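You operate a simulated robot arm through the tools that you are given. There is no shell and no other tool. Be economical: measure what you need, move in short steps, check, and stop when the job is done.

The job below is to be done with a simulated robot arm. You get a single attempt, and the scene is never put back.

## Task
Check the spectrometer: seat the black puck, trim the dimmer to the screen's aim, save.
Fine: the puck first, on the sensor window; the saved flux equals the aim; then turn the dimmer fully down.

The check looks at the end state, three seconds after you hand in, the way a careful person would. Anything else that was tipped, shoved, dropped, spilled or broken makes it a failure.

## Robot
A 7-joint arm with a two-finger parallel gripper on a trunk, on a base that drives. Base frame: it is fixed to the floor where the robot stands at the start and does not move with it; the origin is under the middle of the robot, x ahead of it, y to its left, z up; the surface under the hand at the start is at about z = 0.75. Lengths are in m, angles in degrees, forces in N, time in s.
Its first joint turns from -166.0 to 166.0 degrees. Places, roughly: black puck (5x5x3 cm) [0.7, -0.1, 0.8]; dimmer knob [0.5, 0.4, 0.8]; keyboard port key [0.7, 0.9, 0.8]; keyboard quit key [0.6, 0.8, 0.8]; keyboard scan key [0.7, 0.9, 0.8]; keyboard zero key [0.6, 0.9, 0.8]; sensor window [0.7, 0.2, 0.8]. Payload 1.57 kg.
The TCP is the grasp point between the finger pads, 0.03 m short of the fingertips. In the tool frame z runs along the fingers and y along their closing line. Largest opening 0.11 m; finger width 0.024, thickness 0.012; the body of the gripper, 0.048 by 0.112 m, starts 0.078 m behind the TCP.
Orientation is that of the tool frame in the base frame, as a unit quaternion [w, x, y, z]. With the fingers straight down and closing along the base's y, the tool's x points along the base's -x, its y along +y and its z along -z.

## Interface
- The arm moves only by the tool jog_arm. Its argument "plan" is a list of rows, each a list of 7 numbers: the opening in per cent of the stroke, from 0 (shut) to 100 (fully open), then the shift along the tool's x, y, z in m, then the turn, a rotation vector about the tool's x, y, z in degrees. In form: [[grip, tx, ty, tz, ax, ay, az], ...]. A call has 1 to 10 rows; each row shifts and turns the commanded pose from where the row before left it, along the tool's axes as they then stand. Each row takes 0.2 s and may step no farther than 0.05 m and 8.6 degrees from the row before; otherwise, or with a gripper value out of range, the whole call is refused. A pose out of reach is approached as far as the arm can. The call stops where the force on the tool passes 40 N (or 10 N more than at its start, if that is more) or the arm is blocked; 0.2 s more then pass. The fingers move at their own pace (about 0.108 m/s each) and stop on an object; they squeeze with about 29 N. The grip force told is the motor's: it shows also when the fingers shut on nothing. Time passes only in rows, and 0.2 s behind the last, so rows that do not move let the fingers close. It gives the time, the measured TCP pose, the force on the tool (base axes), the opening and the grip force at its end, in the units of the frame above (readings bear some noise), with the torque about the TCP (base axes, N m) and any sound that the robot's microphone picked up.
- Cameras (640 x 400 px; columns grow to the right, rows downward): "scene" is now at [0.5058, 0.2082, 1.2991]; the picture's right is [0.11, -0.99, 0.00], its down [-0.71, -0.08, -0.70] and it looks along [0.70, 0.08, -0.71] (base axes); focal length 214 px, centre (320, 200). "wrist" rides on the gripper at [0.07, 0.016, -0.141] in the tool frame; the picture's right is [-0.23, 0.97, 0.00], its down [-0.85, -0.20, -0.48] and it looks along [-0.47, -0.11, 0.88] (tool axes); focal length 222 px, centre (320, 200). There is no depth. A picture from a camera that has moved, and an enlarged one, comes with that camera's place and axes in the base frame and with its lens.
- get_image(camera): a new picture of that camera. The clock stands still meanwhile.
- slide_trunk(by): slides the trunk up (or, below 0, down) by that many m; the arm and the scene camera ride with it, the base frame stays. It gives what a move gives, with no picture.
- steer(legs): drives the robot by 1 to 6 legs, each [ahead, left, turn to the left] in m, m and degrees, along the robot's own axes; the way and the turn of a leg run together, so that a leg with both is an arc; at most 1.5 m and 180 degrees a leg. The arm and the cameras ride along, it lands a little off, and it stops where it bumps. It gives what a move gives.
- head_to(pan, tilt): turns the head with the scene camera to pan (to the left, within 103 degrees either way) and tilt (down, from -29 to 69), counted from straight ahead of the robot. It gives what a move gives.
- enlarge(camera, box): a new picture of the part [left, top, right, bottom] of that camera's present view, enlarged. The clock stands still meanwhile.
- job_done(): hands the job in; it is judged then, once.

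Work in short steps. Places have to be worked out from the pictures, the camera data and where the tool is seen: move nearer, look again, correct. Check each grasp and each placing, and mend what went wrong. You have 120 turns and 78 pictures in all, those below and enlarged ones among them. Open the gripper and draw the arm clear of the work before you hand the job in, unless the task says otherwise; then end with one line.

The tools are called after "Emit:" by a JSON object that holds its "op" and its "data". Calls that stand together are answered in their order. jog_arm: Moves the arm, as the interface text tells. Its arguments: {"type":"object","properties":{"plan":{"type":"array","items":{"type":"array","items":{"type":"number"}}}},"required":["plan"]} The other tools are called the same way: slide_trunk (by) slides the trunk up or down; steer (legs) drives the base; head_to (pan, tilt) turns the head that bears the scene camera; get_image (camera) takes a picture; enlarge (camera, box) takes an enlarged picture of a part of a camera's view; job_done () hands the job in.

At the start:

```text
clock: 0.0
eef_pos: [0.6086, 0.3241, 1.1867]
orientation: [0.0, -0.013, 1.0, -0.002]
wrist_force: [0.2, 0.5, 0.2]
moment: [0.02, 0.03, -0.01]
finger_gap: 0.1099
finger_force: 0.0
trunk travel left (down, up): [-0.35, 0.26]
robot x, y, heading: [-0.001, 0.0011, 0.0]
head pan, tilt: [6.2, 45.5]
```

scene: 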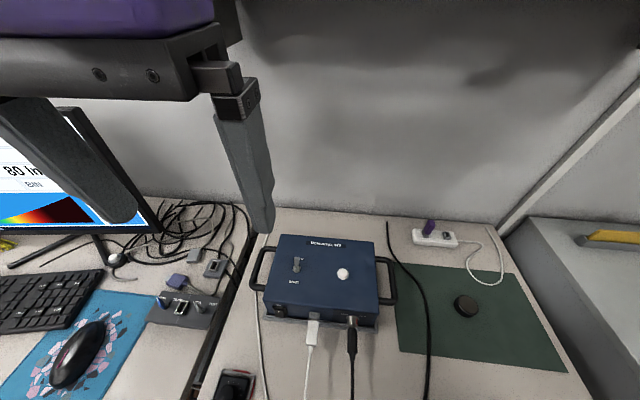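
wrist: 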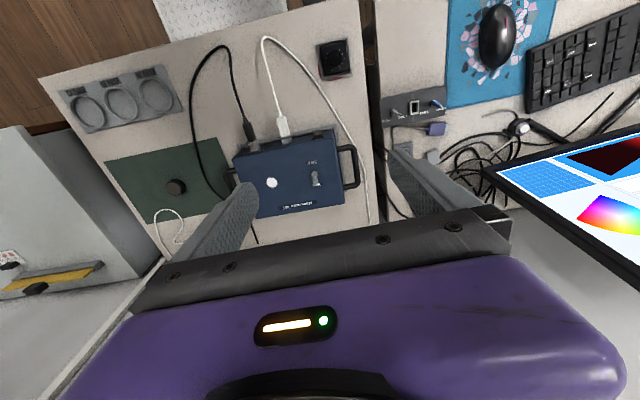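

I see the spectrometer box, the puck on a green mat, and the screen to the left. I'll turn the head left to read the screen and keyboard.

Emit:
{"op": "head_to", "data": {"pan": 50, "tilt": 30}}

Emit:
{"op": "get_image", "data": {"camera": "scene"}}

Emit:
{"op": "enlarge", "data": {"camera": "wrist", "box": [140, 20, 400, 240]}}

```text
clock: 1.1
eef_pos: [0.6095, 0.325, 1.1868]
orientation: [0.0, -0.013, 1.0, -0.002]
wrist_force: [0.2, -0.4, 0.4]
moment: [-0.03, -0.01, -0.02]
finger_gap: 0.1101
finger_force: 0.1
trunk travel left (down, up): [-0.35, 0.26]
robot x, y, heading: [-0.0016, 0.0031, -0.3]
head pan, tilt: [50.0, 30.0]
```

```text
75 pictures are left
camera scene: at [0.4835, 0.2687, 1.3224], right [0.77, -0.64, 0.0], down [-0.32, -0.38, -0.87], along [0.56, 0.66, -0.5], focal length 214 px, centre (320, 200)
```

scene: 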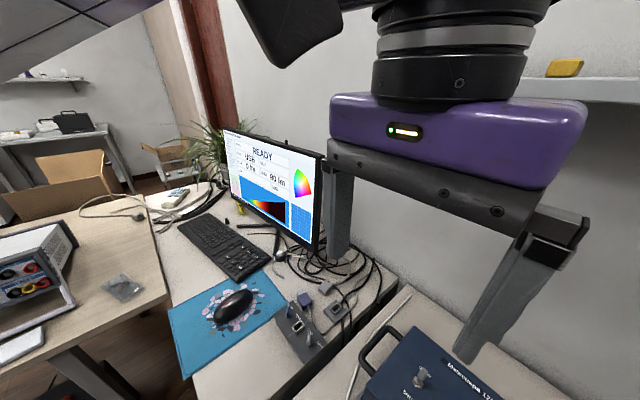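

```text
1.82 times, centred on (270, 130) of wrist
camera zoom: at [0.5383, 0.3402, 1.3283], right [0.2, 0.98, 0.0], down [0.86, -0.17, 0.48], along [0.47, -0.1, -0.88], focal length 404 px, centre (411, 327)
```

zoom: 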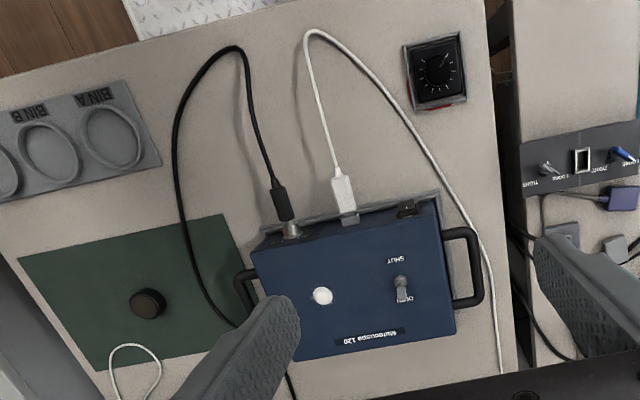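

The screen says READY, with several fields. I'll enlarge the screen and keyboard, and the panels.

Emit:
{"op": "enlarge", "data": {"camera": "scene", "box": [215, 120, 335, 260]}}

Emit:
{"op": "enlarge", "data": {"camera": "scene", "box": [170, 200, 290, 290]}}

Emit:
{"op": "enlarge", "data": {"camera": "wrist", "box": [370, 0, 640, 170]}}

```text
2.86 times, centred on (275, 190) of scene
camera zoom: at [0.4835, 0.2687, 1.3224], right [0.77, -0.64, 0.0], down [-0.32, -0.38, -0.87], along [0.56, 0.66, -0.5], focal length 613 px, centre (449, 229)
```

zoom: 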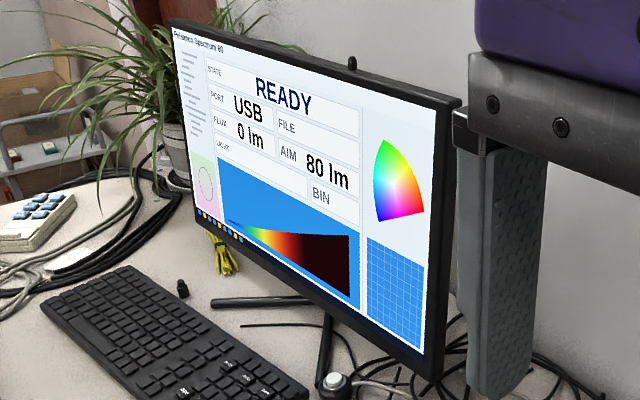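

```text
4.44 times, centred on (230, 245) of scene
camera zoom: at [0.4835, 0.2687, 1.3224], right [0.77, -0.64, 0.0], down [-0.32, -0.38, -0.87], along [0.56, 0.66, -0.5], focal length 953 px, centre (720, 0)
```

zoom: 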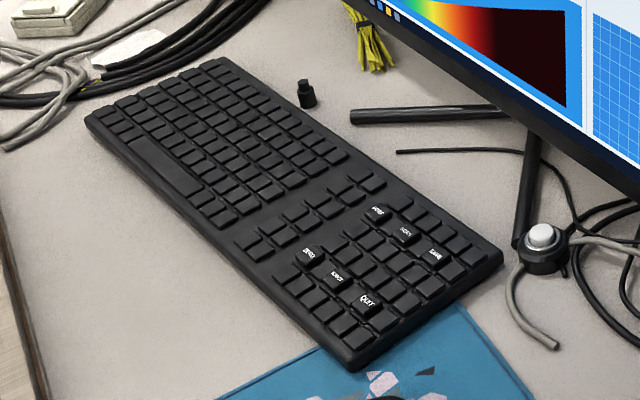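

```text
2.35 times, centred on (505, 85) of wrist
camera zoom: at [0.5383, 0.3402, 1.3283], right [0.2, 0.98, 0.0], down [0.86, -0.17, 0.48], along [0.47, -0.1, -0.88], focal length 523 px, centre (-115, 471)
```

zoom: 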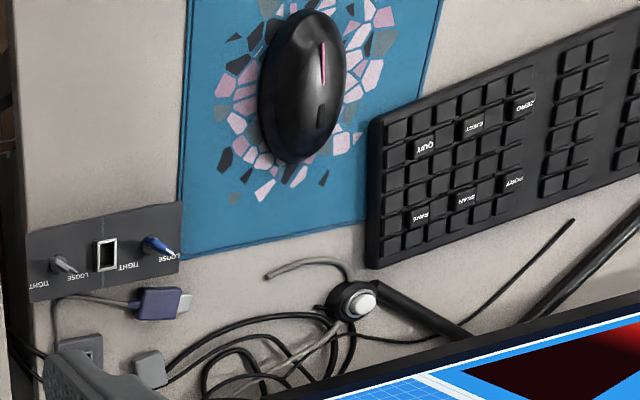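

Puck estimated at (0.712, −0.10), window near (0.74, 0.176), dimmer near (0.51, 0.37); aim is 80 lm. I move the arm above the puck at height, then look.

Emit:
{"op": "jog_arm", "data": {"plan": [[100, -0.009, -0.047, 0, 0, 0, 0], [100, -0.01, -0.047, 0, 0, 0, 0], [100, -0.01, -0.047, 0, 0, 0, 0], [100, -0.01, -0.047, 0, 0, 0, 0], [100, -0.01, -0.047, 0, 0, 0, 0], [100, -0.01, -0.047, 0, 0, 0, 0], [100, -0.01, -0.047, 0, 0, 0, 0], [100, -0.01, -0.047, 0, 0, 0, 0], [100, -0.01, -0.047, 0, 0, 0, 0], [100, 0, 0, 0.04, 0, 0, 0]]}}

Emit:
{"op": "jog_arm", "data": {"plan": [[100, 0, 0, 0.045, 0, 0, 0], [100, 0, 0, 0.045, 0, 0, 0], [100, 0, 0, 0.045, 0, 0, 0], [100, 0, 0, 0.045, 0, 0, 0]]}}

Emit:
{"op": "get_image", "data": {"camera": "wrist"}}

Emit:
{"op": "head_to", "data": {"pan": 0, "tilt": 50}}

Emit:
{"op": "get_image", "data": {"camera": "scene"}}

```text
clock: 1.9
eef_pos: [0.5964, 0.2791, 1.1883]
orientation: [0.002, -0.136, 0.99, -0.022]
wrist_force: [-1.7, -0.7, -0.4]
moment: [0.03, 0.01, -0.02]
finger_gap: 0.1098
finger_force: 0.1
trunk travel left (down, up): [-0.35, 0.26]
robot x, y, heading: [0.0014, 0.0022, -0.1]
head pan, tilt: [50.0, 30.0]
stopped in row 3: the arm was blocked; the commanded pose is now the measured one
```

```text
clock: 2.9
eef_pos: [0.5971, 0.2703, 1.0104]
orientation: [0.001, -0.133, 0.991, -0.02]
wrist_force: [-0.1, 0.1, -0.1]
moment: [-0.02, -0.03, -0.02]
finger_gap: 0.11
finger_force: 0.1
trunk travel left (down, up): [-0.35, 0.26]
robot x, y, heading: [0.0028, 0.0014, -0.1]
head pan, tilt: [50.0, 30.0]
```

```text
70 pictures are left
camera wrist: at [0.5243, 0.2727, 1.1506], right [-0.04, 1.0, -0.04], down [0.87, 0.05, 0.49], along [0.49, -0.02, -0.87], focal length 222 px, centre (320, 200)
```

wrist: 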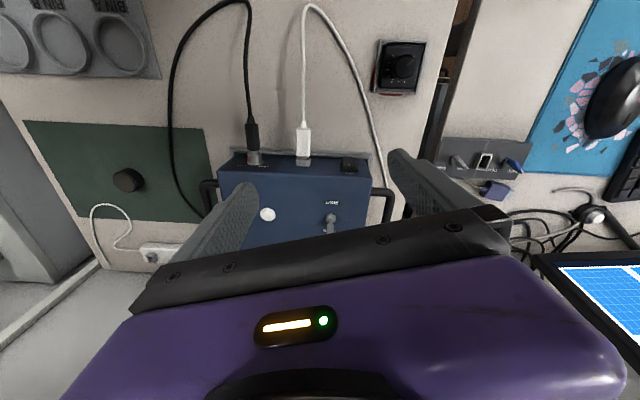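

```text
clock: 4.0
eef_pos: [0.5966, 0.2706, 1.0111]
orientation: [0.001, -0.134, 0.991, -0.021]
wrist_force: [0.6, -0.4, 0.5]
moment: [0.0, -0.03, -0.03]
finger_gap: 0.1099
finger_force: 0.0
trunk travel left (down, up): [-0.35, 0.26]
robot x, y, heading: [0.0019, 0.0006, 0.1]
head pan, tilt: [0.0, 50.0]
```

```text
69 pictures are left
camera scene: at [0.5023, 0.1996, 1.2929], right [0.0, -1.0, 0.0], down [-0.77, 0.0, -0.64], along [0.64, 0.0, -0.77], focal length 214 px, centre (320, 200)
```

scene: 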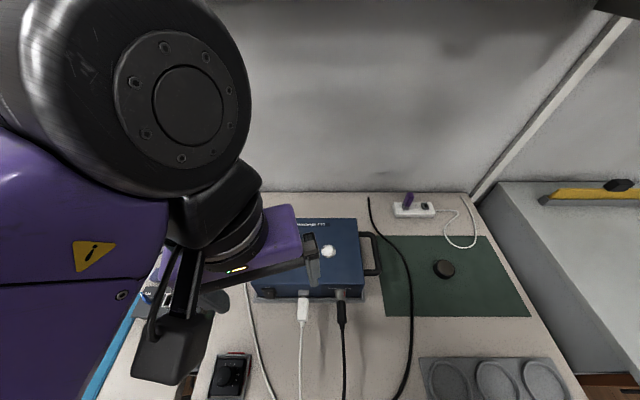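

The arm was blocked near the head and twisted about 15°. I go lower and farther out, undo the twist, then go on to the right.

Emit:
{"op": "jog_arm", "data": {"plan": [[100, -0.03, 0, 0.02, 0, 0, 5.1], [100, -0.03, 0, 0.02, 0, 0, 5.1], [100, -0.03, 0, 0.02, 0, 0, 5.1], [100, -0.03, -0.01, 0.0, 0, 0, 0]]}}

Emit:
{"op": "jog_arm", "data": {"plan": [[100, 0, -0.04, 0, 0, 0, 0], [100, 0, -0.04, 0, 0, 0, 0], [100, 0, -0.04, 0, 0, 0, 0], [100, 0, -0.04, 0, 0, 0, 0], [100, 0, -0.04, 0, 0, 0, 0], [100, 0, -0.04, 0, 0, 0, 0], [100, 0, -0.04, 0, 0, 0, 0], [100, 0, -0.04, 0, 0, 0, 0], [100, 0, -0.04, 0, 0, 0, 0]]}}

Emit:
{"op": "get_image", "data": {"camera": "wrist"}}

```text
clock: 5.0
eef_pos: [0.7181, 0.2749, 0.9514]
orientation: [0.004, 0.0, 1.0, -0.019]
wrist_force: [0.2, 1.0, 1.0]
moment: [-0.05, -0.02, -0.01]
finger_gap: 0.1099
finger_force: 0.0
trunk travel left (down, up): [-0.35, 0.26]
robot x, y, heading: [0.0028, 0.001, -0.1]
head pan, tilt: [0.0, 50.0]
```

```text
clock: 7.0
eef_pos: [0.7167, -0.0875, 0.9644]
orientation: [0.004, -0.001, 1.0, -0.02]
wrist_force: [-0.1, 0.9, -0.8]
moment: [-0.04, 0.01, -0.04]
finger_gap: 0.1098
finger_force: 0.2
trunk travel left (down, up): [-0.35, 0.26]
robot x, y, heading: [0.0007, -0.0007, 0.1]
head pan, tilt: [0.0, 50.0]
```

```text
68 pictures are left
camera wrist: at [0.645, -0.0657, 1.1046], right [0.23, 0.97, -0.04], down [0.85, -0.18, 0.49], along [0.47, -0.14, -0.87], focal length 222 px, centre (320, 200)
```

wrist: 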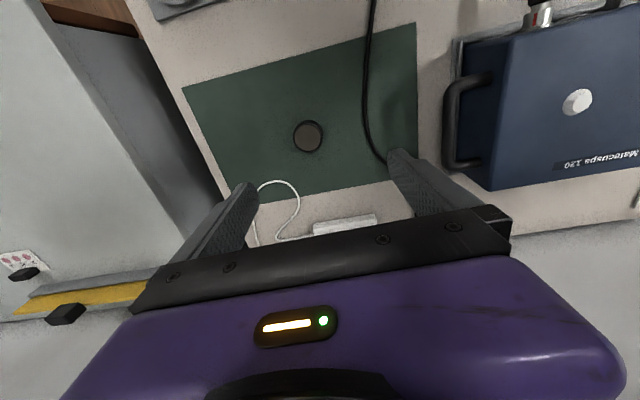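

Puck at about (0.713, −0.111). I take out the small tilt, narrow the opening to 75 % to spare the cable, and go down part way.

Emit:
{"op": "jog_arm", "data": {"plan": [[75, 0.003, -0.023, 0, -2.3, 0, 0], [75, 0, 0, 0.045, 0, 0, 0], [75, 0, 0, 0.045, 0, 0, 0], [75, 0, 0, 0, 0, 0, 0]]}}

Emit:
{"op": "get_image", "data": {"camera": "wrist"}}

Emit:
{"op": "get_image", "data": {"camera": "scene"}}

```text
clock: 8.0
eef_pos: [0.712, -0.1079, 0.8739]
orientation: [0.004, 0.0, 1.0, 0.002]
wrist_force: [-0.6, 0.1, 0.1]
moment: [0.01, 0.02, 0.02]
finger_gap: 0.0823
finger_force: 0.1
trunk travel left (down, up): [-0.35, 0.26]
robot x, y, heading: [0.0015, -0.0028, 0.1]
head pan, tilt: [0.0, 50.0]
```

```text
67 pictures are left
camera wrist: at [0.6413, -0.0911, 1.015], right [0.23, 0.97, 0.0], down [0.85, -0.2, 0.49], along [0.47, -0.11, -0.87], focal length 222 px, centre (320, 200)
```

wrist: 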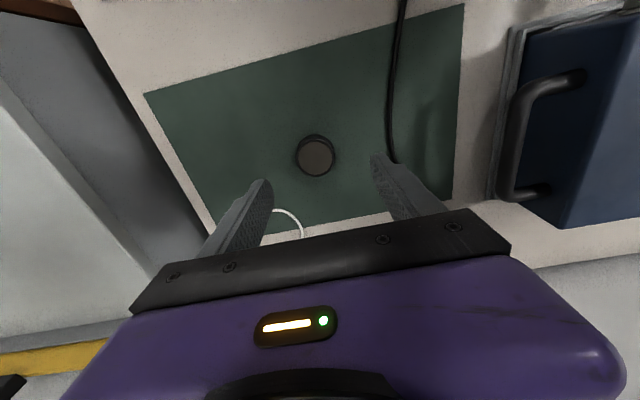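

```text
66 pictures are left
camera scene: at [0.5024, 0.1994, 1.2929], right [0.0, -1.0, 0.0], down [-0.77, 0.0, -0.64], along [0.64, 0.0, -0.77], focal length 214 px, centre (320, 200)
```

scene: 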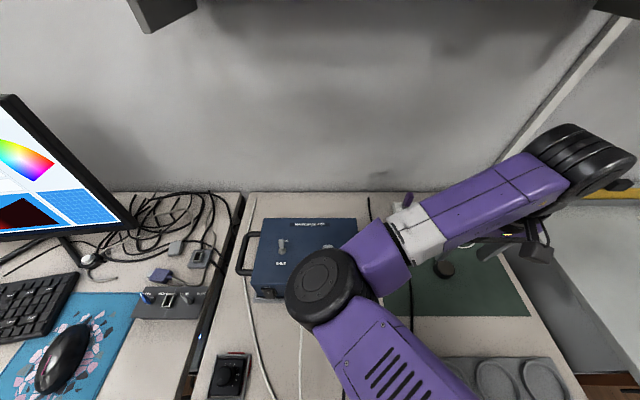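

Puck still reads (0.713, −0.111). Straight down to TCP z≈0.788 and close.

Emit:
{"op": "jog_arm", "data": {"plan": [[75, 0, -0.003, 0.045, 0, 0, 0], [75, 0, 0, 0.03, 0, 0, 0], [75, 0, 0, 0.011, 0, 0, 0], [75, 0, 0, 0, 0, 0, 0], [0, 0, 0, 0, 0, 0, 0], [0, 0, 0, 0, 0, 0, 0], [0, 0, 0, 0, 0, 0, 0]]}}

Emit:
{"op": "get_image", "data": {"camera": "wrist"}}

```text
clock: 9.6
eef_pos: [0.7133, -0.1113, 0.7896]
orientation: [0.005, 0.0, 1.0, 0.0]
wrist_force: [-0.3, -0.2, 7.3]
moment: [0.14, -0.04, 0.03]
finger_gap: 0.0437
finger_force: 29.5
trunk travel left (down, up): [-0.35, 0.26]
robot x, y, heading: [0.0015, -0.0, 0.3]
head pan, tilt: [0.0, 50.0]
```

```text
65 pictures are left
camera wrist: at [0.6424, -0.0949, 0.9303], right [0.23, 0.97, 0.0], down [0.85, -0.2, 0.49], along [0.47, -0.11, -0.87], focal length 222 px, centre (320, 200)
```

wrist: 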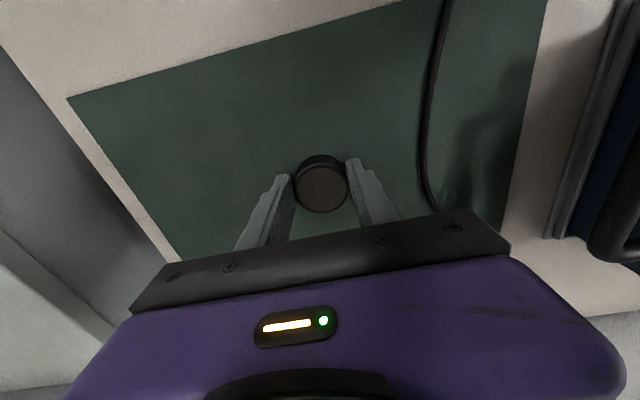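

Gripped at 0.044 m with 29 N. I lift and check.

Emit:
{"op": "jog_arm", "data": {"plan": [[0, 0, 0, -0.02, 0, 0, 0], [0, 0, 0, -0.04, 0, 0, 0], [0, 0, 0, -0.04, 0, 0, 0], [0, 0, 0, -0.04, 0, 0, 0]]}}

Emit:
{"op": "get_image", "data": {"camera": "wrist"}}

```text
clock: 10.6
eef_pos: [0.7157, -0.1101, 0.9276]
orientation: [0.005, 0.0, 1.0, 0.001]
wrist_force: [0.4, 0.2, -0.6]
moment: [-0.01, 0.02, -0.03]
finger_gap: 0.0434
finger_force: 29.4
trunk travel left (down, up): [-0.35, 0.26]
robot x, y, heading: [0.0004, -0.0011, -0.1]
head pan, tilt: [0.0, 50.0]
```

```text
64 pictures are left
camera wrist: at [0.6438, -0.0946, 1.0691], right [0.23, 0.97, 0.0], down [0.85, -0.2, 0.49], along [0.47, -0.11, -0.87], focal length 222 px, centre (320, 200)
```

wrist: 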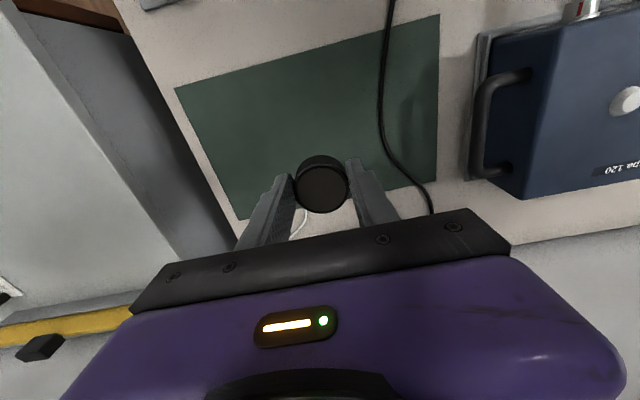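

The puck is held centred. I move toward the box and inspect the window and toggle before placing.

Emit:
{"op": "jog_arm", "data": {"plan": [[0, 0, 0.04, -0.01, 0, 0, 0], [0, 0, 0.04, -0.01, 0, 0, 0], [0, 0, 0.04, 0, 0, 0, 0], [0, 0, 0.04, 0, 0, 0, 0], [0, 0, 0.04, 0, 0, 0, 0], [0, 0, 0.0, 0, 0, 0, 0]]}}

Emit:
{"op": "get_image", "data": {"camera": "wrist"}}

Emit:
{"op": "enlarge", "data": {"camera": "scene", "box": [220, 190, 400, 310]}}

```text
clock: 12.0
eef_pos: [0.7146, 0.0892, 0.9488]
orientation: [0.005, -0.001, 1.0, 0.0]
wrist_force: [-0.9, 0.0, -0.4]
moment: [-0.01, 0.03, -0.01]
finger_gap: 0.0432
finger_force: 29.5
trunk travel left (down, up): [-0.35, 0.26]
robot x, y, heading: [0.0024, -0.002, 0.0]
head pan, tilt: [0.0, 50.0]
```

```text
63 pictures are left
camera wrist: at [0.6427, 0.1057, 1.0901], right [0.23, 0.97, 0.0], down [0.85, -0.2, 0.49], along [0.47, -0.11, -0.87], focal length 222 px, centre (320, 200)
```

wrist: 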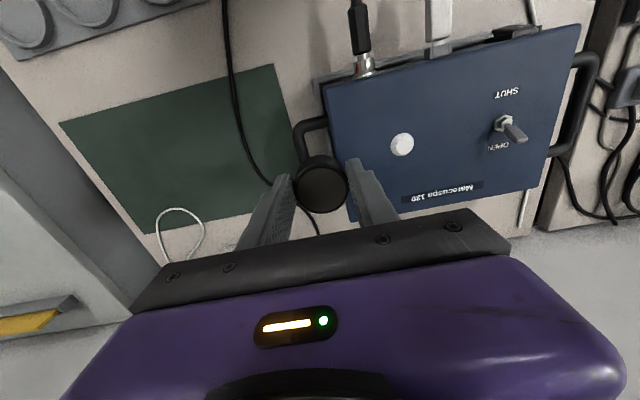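

```text
3.33 times, centred on (310, 250) of scene
camera zoom: at [0.5023, 0.1996, 1.2929], right [0.0, -1.0, 0.0], down [-0.77, 0.0, -0.64], along [0.64, 0.0, -0.77], focal length 715 px, centre (353, 33)
```

zoom: 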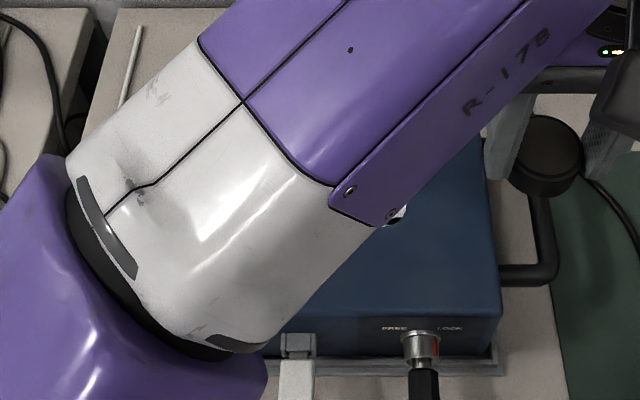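

Toggle is already leaning to OPEN; the window lies at about (0.729, 0.181), top z≈0.84. I go above it with the puck.

Emit:
{"op": "jog_arm", "data": {"plan": [[0, -0.008, 0.046, 0, 0, 0, 0], [0, -0.008, 0.046, 0, 0, 0, 0], [0, 0, 0, 0.035, 0, 0, 0], [0, 0, 0.0, 0, 0, 0, 0]]}}

Emit:
{"op": "get_image", "data": {"camera": "wrist"}}

Emit:
{"op": "get_image", "data": {"camera": "scene"}}

```text
clock: 13.0
eef_pos: [0.7282, 0.1819, 0.9142]
orientation: [0.005, -0.002, 1.0, 0.001]
wrist_force: [0.0, -0.6, -0.1]
moment: [0.0, -0.03, 0.03]
finger_gap: 0.0434
finger_force: 28.8
trunk travel left (down, up): [-0.35, 0.26]
robot x, y, heading: [-0.0006, 0.0018, -0.0]
head pan, tilt: [0.0, 50.0]
```

```text
61 pictures are left
camera wrist: at [0.6579, 0.1971, 1.0557], right [0.23, 0.97, 0.0], down [0.85, -0.2, 0.49], along [0.47, -0.11, -0.87], focal length 222 px, centre (320, 200)
```

wrist: 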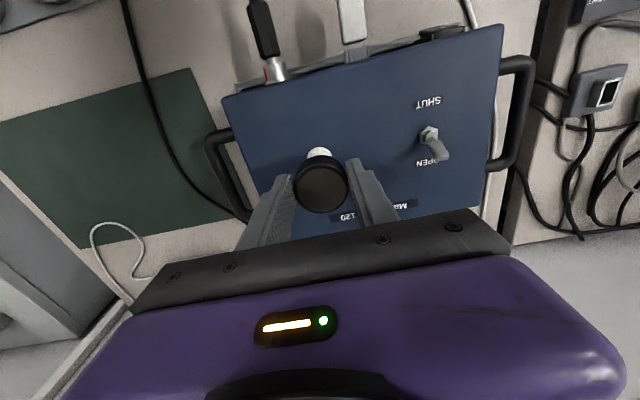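

```text
60 pictures are left
camera scene: at [0.5023, 0.1996, 1.2929], right [0.0, -1.0, 0.0], down [-0.77, 0.0, -0.64], along [0.64, 0.0, -0.77], focal length 214 px, centre (320, 200)
```

scene: 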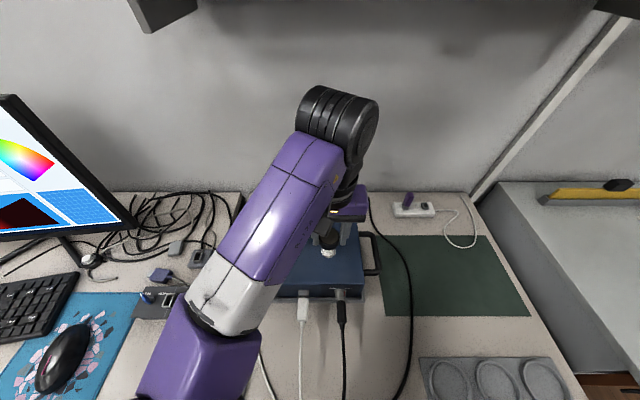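

Alignment matches within ~2 mm. I lower in small steps, watching for contact.

Emit:
{"op": "jog_arm", "data": {"plan": [[0, -0.001, -0.001, 0.02, 0, 0, 0], [0, 0, 0, 0.008, 0, 0, 0], [0, 0, 0, 0.0, 0, 0, 0]]}}

Emit:
{"op": "jog_arm", "data": {"plan": [[0, 0, 0, 0.003, 0, 0, 0], [0, 0, 0, 0, 0, 0, 0]]}}

```text
clock: 13.8
eef_pos: [0.7304, 0.1797, 0.8873]
orientation: [0.004, -0.001, 1.0, 0.0]
wrist_force: [-0.3, -0.5, -0.7]
moment: [-0.05, -0.03, 0.01]
finger_gap: 0.0437
finger_force: 28.6
trunk travel left (down, up): [-0.35, 0.26]
robot x, y, heading: [-0.0005, -0.0012, -0.3]
head pan, tilt: [0.0, 50.0]
```

```text
clock: 14.4
eef_pos: [0.7304, 0.1804, 0.8837]
orientation: [0.005, -0.001, 1.0, 0.0]
wrist_force: [0.2, 0.4, -0.4]
moment: [0.01, -0.03, 0.01]
finger_gap: 0.0431
finger_force: 29.0
trunk travel left (down, up): [-0.35, 0.26]
robot x, y, heading: [-0.0011, 0.0001, -0.0]
head pan, tilt: [0.0, 50.0]
```

No contact yet; continuing in 3 mm steps.

Emit:
{"op": "jog_arm", "data": {"plan": [[0, 0, 0, 0.003, 0, 0, 0], [0, 0, 0, 0, 0, 0, 0]]}}

Emit:
{"op": "jog_arm", "data": {"plan": [[0, 0, 0, 0.002, 0, 0, 0], [0, 0, 0, 0, 0, 0, 0]]}}

Emit:
{"op": "get_image", "data": {"camera": "wrist"}}

```text
clock: 15.0
eef_pos: [0.731, 0.1808, 0.8819]
orientation: [0.003, 0.0, 1.0, 0.001]
wrist_force: [-3.3, 0.4, 7.9]
moment: [0.04, 0.25, 0.02]
finger_gap: 0.0434
finger_force: 29.0
trunk travel left (down, up): [-0.35, 0.26]
robot x, y, heading: [0.0008, 0.0007, 0.1]
head pan, tilt: [0.0, 50.0]
```

```text
clock: 15.6
eef_pos: [0.731, 0.1803, 0.8809]
orientation: [0.005, -0.001, 1.0, 0.001]
wrist_force: [-7.6, 0.7, 32.2]
moment: [0.13, 0.79, 0.02]
finger_gap: 0.0432
finger_force: 29.4
trunk travel left (down, up): [-0.35, 0.26]
robot x, y, heading: [0.0009, 0.0006, -0.1]
head pan, tilt: [0.0, 50.0]
```

```text
59 pictures are left
camera wrist: at [0.6592, 0.1964, 1.0216], right [0.23, 0.97, 0.0], down [0.85, -0.2, 0.49], along [0.48, -0.11, -0.87], focal length 222 px, centre (320, 200)
```

wrist: 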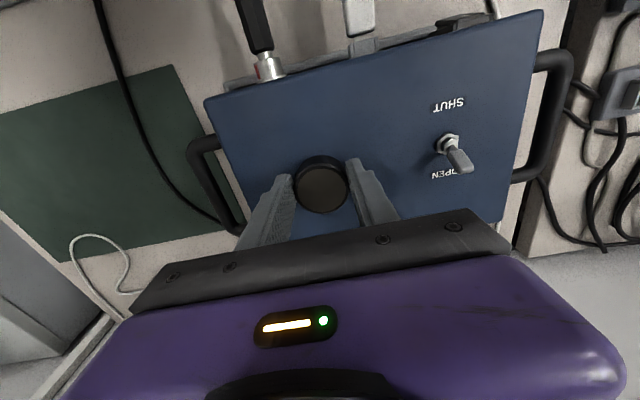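

Contact is made. I ease off by 1 mm to shed the load, then open part way so the puck settles, and look.

Emit:
{"op": "jog_arm", "data": {"plan": [[0, 0, 0, -0.001, 0, 0, 0], [0, 0, 0, 0, 0, 0, 0], [60, 0, 0, 0, 0, 0, 0], [60, 0, 0, 0, 0, 0, 0], [60, 0, 0, 0, 0, 0, 0]]}}

Emit:
{"op": "get_image", "data": {"camera": "wrist"}}

```text
clock: 16.8
eef_pos: [0.7329, 0.1786, 0.8795]
orientation: [0.005, 0.0, 1.0, 0.0]
wrist_force: [0.0, 0.4, -1.1]
moment: [-0.01, -0.02, -0.02]
finger_gap: 0.066
finger_force: 0.0
trunk travel left (down, up): [-0.35, 0.26]
robot x, y, heading: [-0.0011, -0.0009, -0.1]
head pan, tilt: [0.0, 50.0]
```

```text
58 pictures are left
camera wrist: at [0.6598, 0.1959, 1.0207], right [0.23, 0.97, 0.0], down [0.85, -0.2, 0.49], along [0.47, -0.11, -0.87], focal length 222 px, centre (320, 200)
```

wrist: 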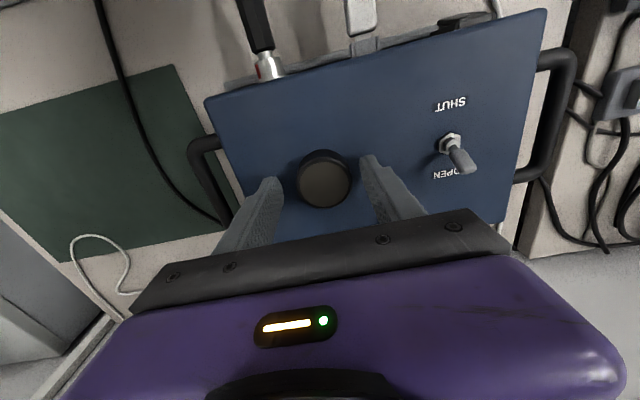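

Released; the puck settled a little. I rise straight up and view it.

Emit:
{"op": "jog_arm", "data": {"plan": [[60, 0, 0, -0.03, 0, 0, 0], [60, 0, 0, -0.04, 0, 0, 0], [60, 0, 0, -0.04, 0, 0, 0], [60, 0, 0, 0, 0, 0, 0]]}}

Emit:
{"op": "enlarge", "data": {"camera": "wrist", "box": [220, 80, 420, 205]}}

Emit:
{"op": "enlarge", "data": {"camera": "scene", "box": [240, 200, 400, 300]}}

```text
clock: 17.8
eef_pos: [0.7314, 0.1787, 0.9894]
orientation: [0.005, -0.001, 1.0, 0.001]
wrist_force: [0.8, -0.1, 0.1]
moment: [-0.01, 0.02, 0.01]
finger_gap: 0.0658
finger_force: 0.1
trunk travel left (down, up): [-0.35, 0.26]
robot x, y, heading: [-0.0034, 0.0003, 0.1]
head pan, tilt: [0.0, 50.0]
```

```text
3.20 times, centred on (320, 142) of wrist
camera zoom: at [0.66, 0.1948, 1.1312], right [0.23, 0.97, 0.0], down [0.85, -0.2, 0.49], along [0.47, -0.11, -0.87], focal length 711 px, centre (320, 384)
```

zoom: 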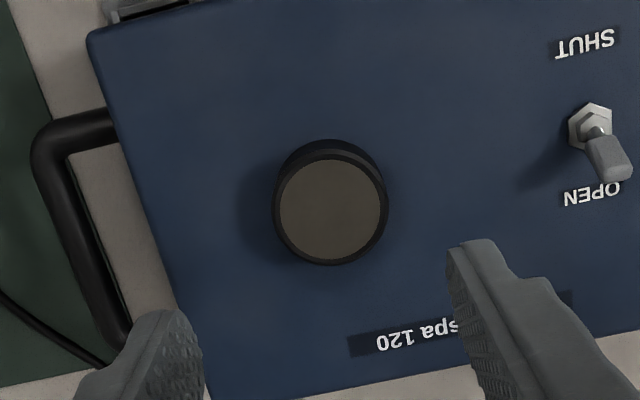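

```text
4.00 times, centred on (320, 250) of scene
camera zoom: at [0.5024, 0.1995, 1.2929], right [0.0, -1.0, 0.0], down [-0.77, 0.0, -0.64], along [0.64, 0.0, -0.77], focal length 858 px, centre (320, 0)
```

zoom: 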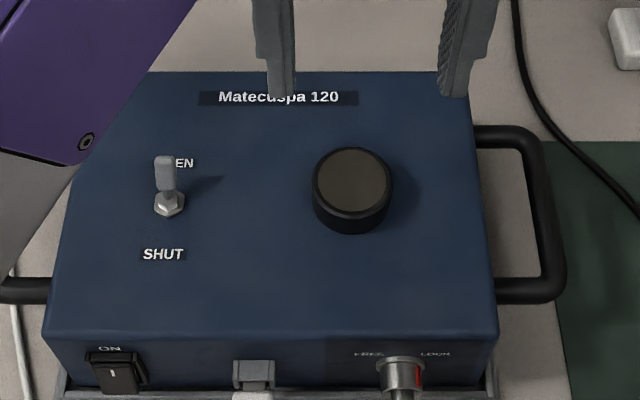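

The puck sits flat and centred on the window (0.730, 0.182). Now check the screen.

Emit:
{"op": "head_to", "data": {"pan": 55, "tilt": 30}}

Emit:
{"op": "get_image", "data": {"camera": "scene"}}

Emit:
{"op": "enlarge", "data": {"camera": "scene", "box": [220, 110, 370, 260]}}

```text
clock: 19.1
eef_pos: [0.7314, 0.1793, 0.9889]
orientation: [0.005, -0.001, 1.0, 0.0]
wrist_force: [-0.6, -0.9, 0.8]
moment: [0.01, -0.02, 0.01]
finger_gap: 0.0659
finger_force: 0.1
trunk travel left (down, up): [-0.35, 0.26]
robot x, y, heading: [0.0008, 0.0027, -0.1]
head pan, tilt: [55.0, 30.0]
```

```text
55 pictures are left
camera scene: at [0.4773, 0.2736, 1.3224], right [0.82, -0.57, 0.0], down [-0.29, -0.41, -0.87], along [0.5, 0.71, -0.5], focal length 214 px, centre (320, 200)
```

scene: 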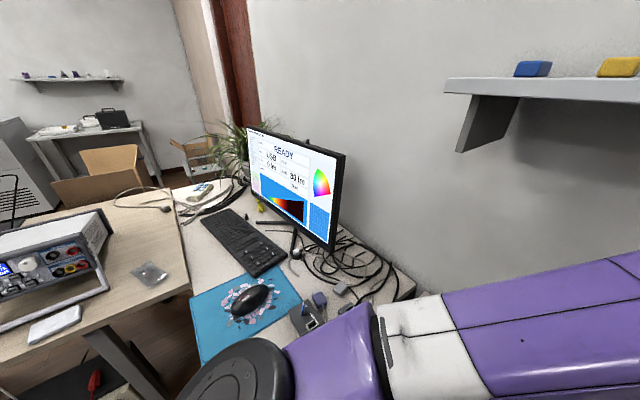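

```text
2.67 times, centred on (295, 185) of scene
camera zoom: at [0.4773, 0.2736, 1.3224], right [0.82, -0.57, 0.0], down [-0.29, -0.41, -0.87], along [0.5, 0.71, -0.5], focal length 572 px, centre (387, 240)
```

zoom: 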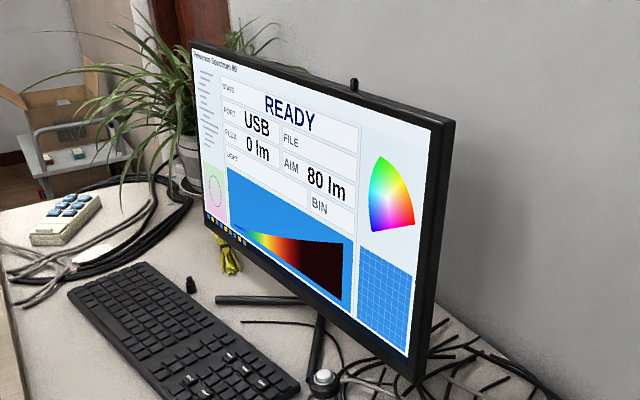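

Flux still reads 0, so the dimmer is likely down. I move toward the dimmer and look.

Emit:
{"op": "jog_arm", "data": {"plan": [[60, 0.03, 0.036, 0, 0, 0, 0], [60, 0.03, 0.036, 0, 0, 0, 0], [60, 0.03, 0.036, 0, 0, 0, 0], [60, 0.03, 0.036, 0, 0, 0, 0], [60, 0.02, 0.036, 0, 0, 0, 0], [60, 0.02, 0, 0, 0, 0, 0], [60, 0, 0, 0, 0, 0, 0]]}}

Emit:
{"op": "get_image", "data": {"camera": "wrist"}}

```text
clock: 20.7
eef_pos: [0.5691, 0.36, 0.9887]
orientation: [0.004, -0.001, 1.0, 0.001]
wrist_force: [-0.2, -0.4, -0.7]
moment: [0.0, 0.03, -0.01]
finger_gap: 0.0659
finger_force: 0.0
trunk travel left (down, up): [-0.35, 0.26]
robot x, y, heading: [-0.001, 0.0026, -0.2]
head pan, tilt: [55.0, 30.0]
```

```text
53 pictures are left
camera wrist: at [0.4984, 0.3753, 1.1302], right [0.23, 0.97, 0.0], down [0.85, -0.2, 0.49], along [0.47, -0.11, -0.87], focal length 222 px, centre (320, 200)
```

wrist: 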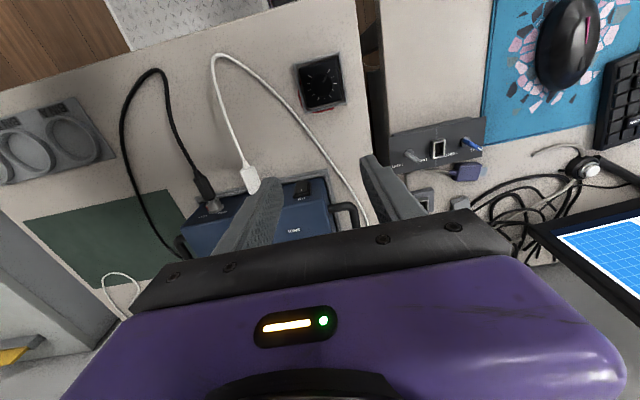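

The dimmer is in view; I enlarge it.

Emit:
{"op": "enlarge", "data": {"camera": "wrist", "box": [270, 40, 370, 120]}}

```text
5.00 times, centred on (320, 80) of wrist
camera zoom: at [0.4984, 0.3753, 1.1302], right [0.23, 0.97, 0.0], down [0.85, -0.2, 0.49], along [0.47, -0.11, -0.87], focal length 1111 px, centre (320, 800)
```

zoom: 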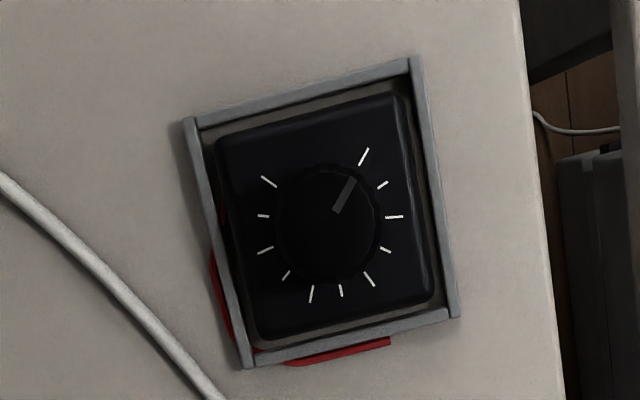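

The pointer is at the first tick (0); ticks run clockwise about 270° . I tilt the head down for a side look at knob height.

Emit:
{"op": "head_to", "data": {"pan": 0, "tilt": 69}}

Emit:
{"op": "get_image", "data": {"camera": "scene"}}

```text
clock: 21.9
eef_pos: [0.5696, 0.3591, 0.9885]
orientation: [0.005, 0.0, 1.0, 0.0]
wrist_force: [0.1, 0.0, -0.7]
moment: [0.01, 0.0, -0.01]
finger_gap: 0.0661
finger_force: 0.0
trunk travel left (down, up): [-0.35, 0.26]
robot x, y, heading: [-0.0035, 0.0033, -0.1]
head pan, tilt: [0.0, 68.8]
```

```text
51 pictures are left
camera scene: at [0.4813, 0.1996, 1.271], right [0.0, -1.0, 0.0], down [-0.93, 0.0, -0.36], along [0.36, 0.0, -0.93], focal length 214 px, centre (320, 200)
```

scene: 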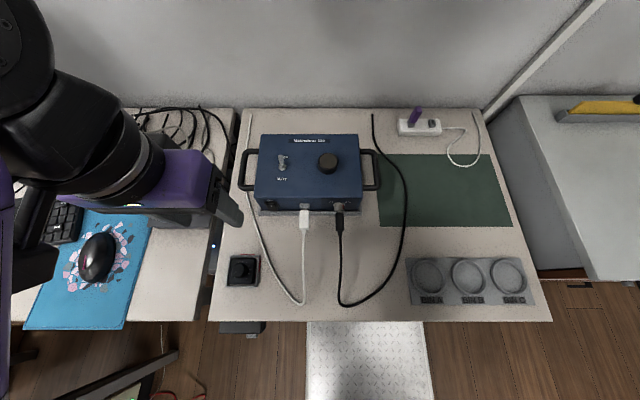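

Emit:
{"op": "enlarge", "data": {"camera": "scene", "box": [212, 245, 276, 295]}}

```text
8.00 times, centred on (244, 270) of scene
camera zoom: at [0.4813, 0.1996, 1.271], right [0.0, -1.0, 0.0], down [-0.93, 0.0, -0.36], along [0.36, 0.0, -0.93], focal length 1716 px, centre (928, -360)
```

zoom: 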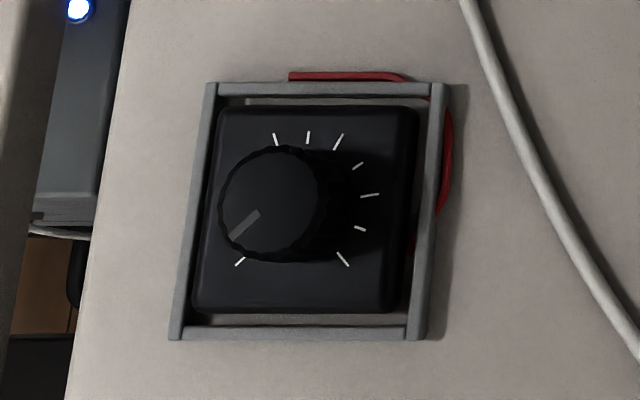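

Knob top lies at about (0.507, 0.376, 0.790), face near 0.76. I move above it, pre-turn the hand counter-clockwise to leave room for clockwise turning, then look.

Emit:
{"op": "jog_arm", "data": {"plan": [[50, 0.031, 0.008, 0, 0, 0, 0], [50, 0.031, 0.0086, 0, 0, 0, -8], [50, 0, 0, 0.02, 0, 0, -8.5], [50, 0, 0, 0.02, 0, 0, -8.5], [50, 0, 0, 0.02, 0, 0, -8.5], [50, 0, 0, 0.02, 0, 0, -8.5], [50, 0, 0, 0.02, 0, 0, -8.5], [50, 0, 0, 0.02, 0, 0, -8.5], [50, 0, 0, 0, 0, 0, -8.5], [50, 0, 0, 0, 0, 0, 0]]}}

Emit:
{"op": "get_image", "data": {"camera": "wrist"}}

Emit:
{"op": "get_image", "data": {"camera": "scene"}}

```text
clock: 24.1
eef_pos: [0.509, 0.3755, 0.8686]
orientation: [0.004, -0.557, 0.831, -0.002]
wrist_force: [-0.4, 0.6, -0.9]
moment: [0.01, 0.0, 0.02]
finger_gap: 0.0548
finger_force: 0.1
trunk travel left (down, up): [-0.35, 0.26]
robot x, y, heading: [0.0003, 0.0018, 0.1]
head pan, tilt: [0.0, 68.8]
```

```text
49 pictures are left
camera wrist: at [0.4662, 0.3171, 1.0091], right [-0.81, 0.58, -0.01], down [0.51, 0.71, 0.48], along [0.29, 0.39, -0.88], focal length 222 px, centre (320, 200)
```

wrist: 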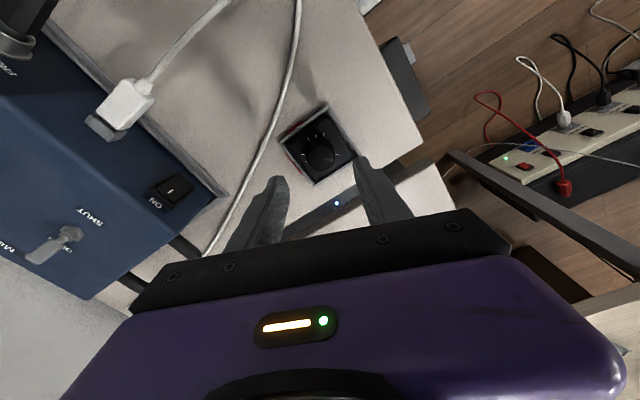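

```text
48 pictures are left
camera scene: at [0.4812, 0.1995, 1.271], right [0.0, -1.0, 0.0], down [-0.93, 0.0, -0.36], along [0.36, 0.0, -0.93], focal length 214 px, centre (320, 200)
```

scene: 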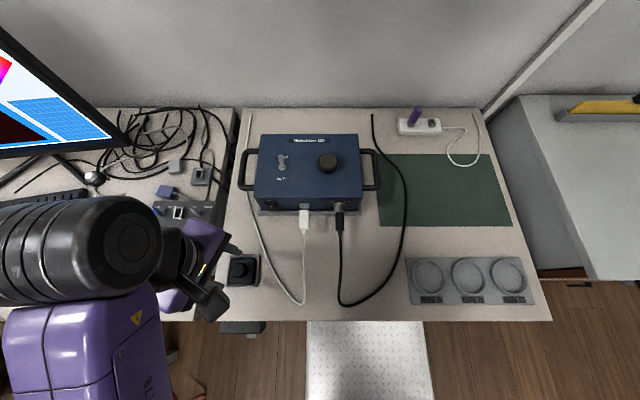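

The view confirms roughly (0.507, 0.373). I enlarge to refine the centre.

Emit:
{"op": "enlarge", "data": {"camera": "wrist", "box": [270, 100, 370, 190]}}

```text
4.44 times, centred on (320, 145) of wrist
camera zoom: at [0.4662, 0.3171, 1.0091], right [-0.81, 0.58, -0.01], down [0.51, 0.71, 0.48], along [0.29, 0.39, -0.88], focal length 987 px, centre (320, 444)
```

zoom: 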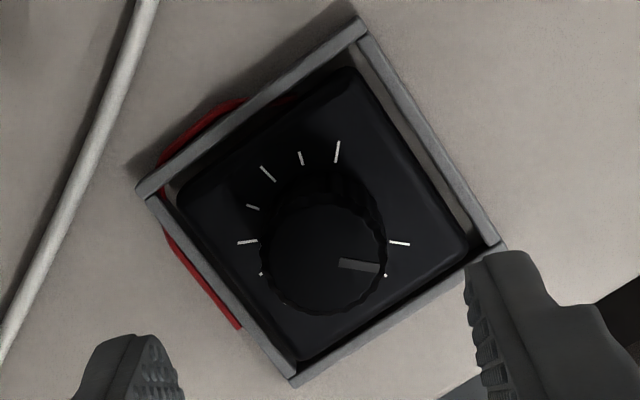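

Centre is (0.509, 0.3755), matching the TCP. I descend to z≈0.803 and close on the knob.

Emit:
{"op": "jog_arm", "data": {"plan": [[50, 0, 0, 0.03, 0, 0, 0], [50, 0, 0, 0.02, 0, 0, 0], [50, 0, 0, 0.01, 0, 0, 0], [50, 0, 0, 0.005, 0, 0, 0], [50, 0, 0, 0, 0, 0, 0]]}}

Emit:
{"op": "enlarge", "data": {"camera": "scene", "box": [196, 230, 292, 305]}}

```text
clock: 25.3
eef_pos: [0.5095, 0.3746, 0.8015]
orientation: [0.003, -0.556, 0.831, -0.002]
wrist_force: [-0.1, 0.3, -0.8]
moment: [0.01, -0.01, -0.01]
finger_gap: 0.0551
finger_force: 0.0
trunk travel left (down, up): [-0.35, 0.26]
robot x, y, heading: [0.0016, 0.0021, 0.1]
head pan, tilt: [0.0, 68.8]
```

```text
5.33 times, centred on (244, 268) of scene
camera zoom: at [0.4812, 0.1995, 1.271], right [0.0, -1.0, 0.0], down [-0.93, 0.0, -0.36], along [0.36, 0.0, -0.93], focal length 1144 px, centre (725, -160)
```

zoom: 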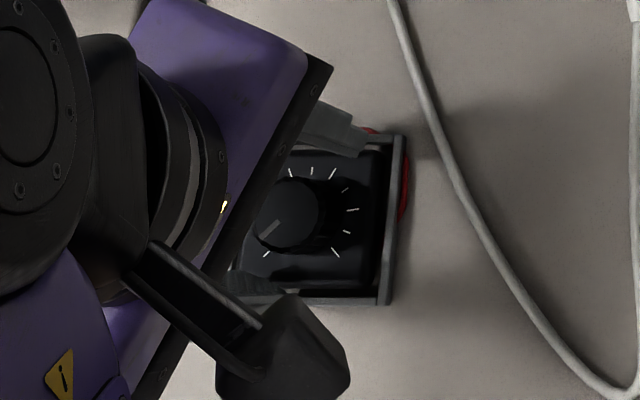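

The fingers straddle the knob. I close on it and turn clockwise a first bit (about 50°).

Emit:
{"op": "jog_arm", "data": {"plan": [[0, 0, 0, 0, 0, 0, 0], [0, 0, 0, 0, 0, 0, 0], [0, 0, 0, 0, 0, 0, 0]]}}

Emit:
{"op": "jog_arm", "data": {"plan": [[0, 0, 0, 0, 0, 0, 8], [0, 0, 0, 0, 0, 0, 8], [0, 0, 0, 0, 0, 0, 8], [0, 0, 0, 0, 0, 0, 8], [0, 0, 0, 0, 0, 0, 8], [0, 0, 0, 0, 0, 0, 8], [0, 0, 0, 0, 0, 0, 0]]}}

Emit:
{"op": "enlarge", "data": {"camera": "scene", "box": [196, 230, 292, 305]}}

Emit:
{"op": "head_to", "data": {"pan": 55, "tilt": 30}}

Emit:
{"op": "enlarge", "data": {"camera": "scene", "box": [220, 110, 370, 260]}}

```text
clock: 26.1
eef_pos: [0.509, 0.3757, 0.8021]
orientation: [0.003, -0.556, 0.831, -0.001]
wrist_force: [-10.1, 1.6, -1.4]
moment: [0.14, 0.58, 0.0]
finger_gap: 0.0289
finger_force: 29.2
trunk travel left (down, up): [-0.35, 0.26]
robot x, y, heading: [0.0001, 0.0025, -0.0]
head pan, tilt: [0.0, 68.8]
```

```text
clock: 27.7
eef_pos: [0.5096, 0.3758, 0.8032]
orientation: [0.004, -0.169, 0.986, 0.0]
wrist_force: [-15.7, 9.2, -16.2]
moment: [0.32, 0.56, 0.02]
finger_gap: 0.029
finger_force: 28.7
trunk travel left (down, up): [-0.35, 0.26]
robot x, y, heading: [-0.0003, -0.0031, 0.0]
head pan, tilt: [0.0, 68.8]
```

```text
5.33 times, centred on (244, 268) of scene
camera zoom: at [0.4812, 0.2, 1.2709], right [0.0, -1.0, 0.0], down [-0.93, 0.0, -0.36], along [0.36, 0.0, -0.93], focal length 1144 px, centre (725, -160)
```

zoom: 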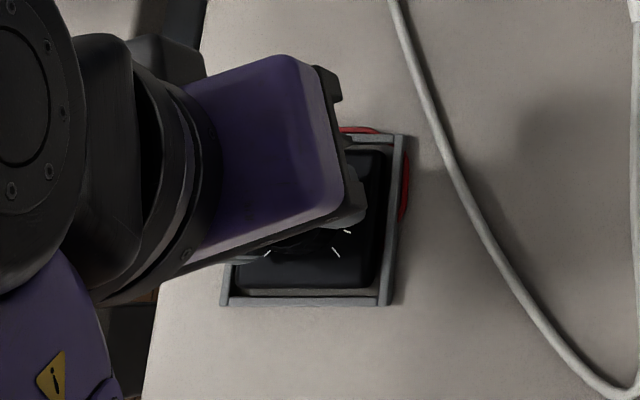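

```text
clock: 29.0
eef_pos: [0.509, 0.3759, 0.8033]
orientation: [0.005, -0.17, 0.985, 0.0]
wrist_force: [-13.3, 14.0, -10.5]
moment: [0.52, 0.56, 0.02]
finger_gap: 0.0289
finger_force: 29.3
trunk travel left (down, up): [-0.35, 0.26]
robot x, y, heading: [0.0004, 0.0007, 0.1]
head pan, tilt: [55.0, 30.0]
```

```text
2.67 times, centred on (295, 185) of scene
camera zoom: at [0.4771, 0.2741, 1.3223], right [0.82, -0.57, 0.0], down [-0.29, -0.41, -0.87], along [0.5, 0.71, -0.5], focal length 572 px, centre (387, 240)
```

zoom: 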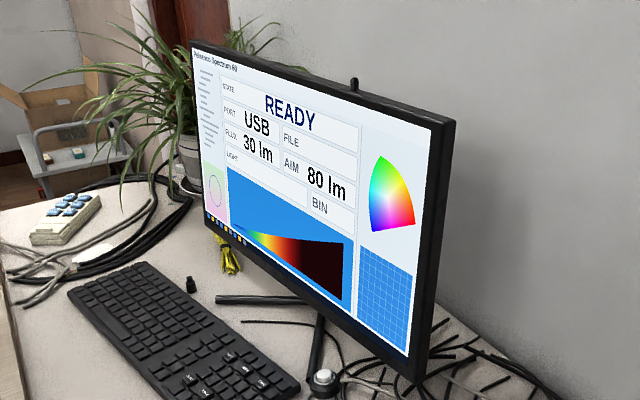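

The flux is live: 30 lm after ~46° of turn. I relieve the side load by 1 mm and turn 40° more.

Emit:
{"op": "jog_arm", "data": {"plan": [[0, 0.0006, 0.0013, 0, 0, 0, 0], [0, 0, 0, 0, 0, 0, 8], [0, 0, 0, 0, 0, 0, 8], [0, 0, 0, 0, 0, 0, 8], [0, 0, 0, 0, 0, 0, 8], [0, 0, 0, 0, 0, 0, 8], [0, 0, 0, 0, 0, 0, 0]]}}

Emit:
{"op": "enlarge", "data": {"camera": "scene", "box": [220, 110, 370, 260]}}

```text
clock: 30.6
eef_pos: [0.5103, 0.3766, 0.8025]
orientation: [0.005, 0.179, 0.984, 0.0]
wrist_force: [0.9, -3.0, 7.6]
moment: [-0.38, -0.16, 0.0]
finger_gap: 0.0292
finger_force: 29.0
trunk travel left (down, up): [-0.35, 0.26]
robot x, y, heading: [-0.0015, 0.0036, 0.1]
head pan, tilt: [55.0, 30.0]
```

```text
2.67 times, centred on (295, 185) of scene
camera zoom: at [0.4771, 0.2733, 1.3226], right [0.82, -0.57, 0.0], down [-0.29, -0.41, -0.87], along [0.5, 0.71, -0.5], focal length 572 px, centre (387, 240)
```

zoom: 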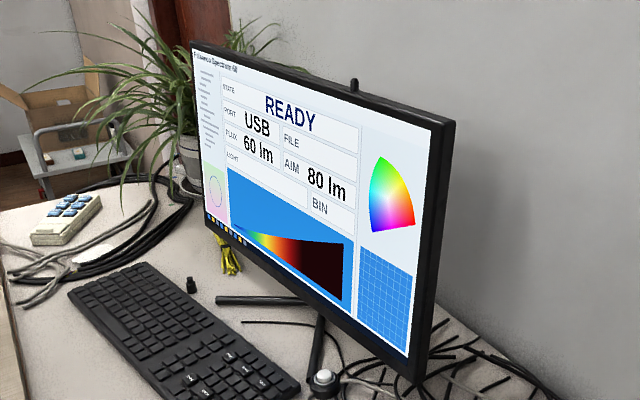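

88° gives 60 lm. I turn 24° more.

Emit:
{"op": "jog_arm", "data": {"plan": [[0, 0, 0, 0, 0, 0, 8], [0, 0, 0, 0, 0, 0, 8], [0, 0, 0, 0, 0, 0, 8], [0, 0, 0, 0, 0, 0, 0]]}}

Emit:
{"op": "enlarge", "data": {"camera": "scene", "box": [220, 110, 370, 260]}}

```text
clock: 31.6
eef_pos: [0.5096, 0.3756, 0.8032]
orientation: [0.005, 0.379, 0.925, 0.003]
wrist_force: [3.8, -11.9, 14.0]
moment: [-0.69, -0.07, 0.01]
finger_gap: 0.029
finger_force: 28.8
trunk travel left (down, up): [-0.35, 0.26]
robot x, y, heading: [0.0036, 0.0001, 0.0]
head pan, tilt: [55.0, 30.0]
```

```text
2.67 times, centred on (295, 185) of scene
camera zoom: at [0.4771, 0.2731, 1.3227], right [0.82, -0.57, 0.0], down [-0.29, -0.41, -0.87], along [0.5, 0.71, -0.5], focal length 572 px, centre (387, 240)
```

zoom: 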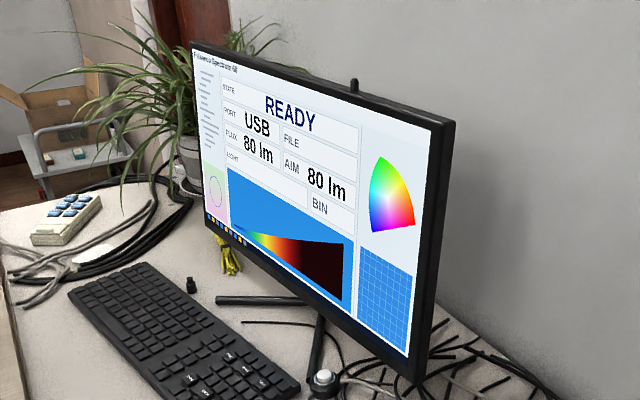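

Flux reads 80 = aim. I open gently and rise, then re-check reading.

Emit:
{"op": "jog_arm", "data": {"plan": [[55, 0, 0, 0, 0, 0, 0], [55, 0, 0, 0, 0, 0, 0], [55, 0, 0, 0, 0, 0, 0], [55, 0, 0, -0.03, 0, 0, 0], [55, 0, 0, -0.05, 0, 0, 0], [55, 0, 0, -0.05, 0, 0, 0], [55, 0, 0, -0.04, 0, 0, 0], [55, 0, 0, 0, 0, 0, 0]]}}

Emit:
{"op": "get_image", "data": {"camera": "scene"}}

Emit:
{"op": "get_image", "data": {"camera": "wrist"}}

```text
clock: 33.4
eef_pos: [0.5083, 0.3739, 0.9736]
orientation: [0.004, 0.378, 0.926, 0.002]
wrist_force: [0.3, 0.1, -0.4]
moment: [0.02, 0.01, -0.01]
finger_gap: 0.0603
finger_force: 0.1
trunk travel left (down, up): [-0.35, 0.26]
robot x, y, heading: [0.002, 0.0012, 0.0]
head pan, tilt: [55.0, 30.0]
```

```text
41 pictures are left
camera scene: at [0.4772, 0.2736, 1.3224], right [0.82, -0.57, 0.0], down [-0.29, -0.41, -0.87], along [0.5, 0.71, -0.5], focal length 214 px, centre (320, 200)
```

scene: 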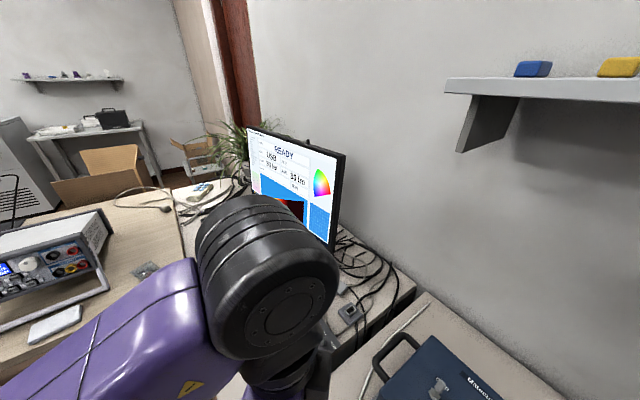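

```text
40 pictures are left
camera wrist: at [0.4682, 0.4358, 1.1147], right [0.84, 0.54, 0.01], down [0.47, -0.74, 0.48], along [0.26, -0.4, -0.88], focal length 222 px, centre (320, 200)
```

wrist: 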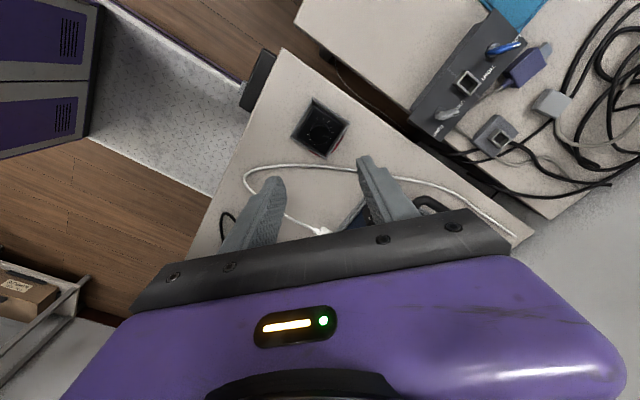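

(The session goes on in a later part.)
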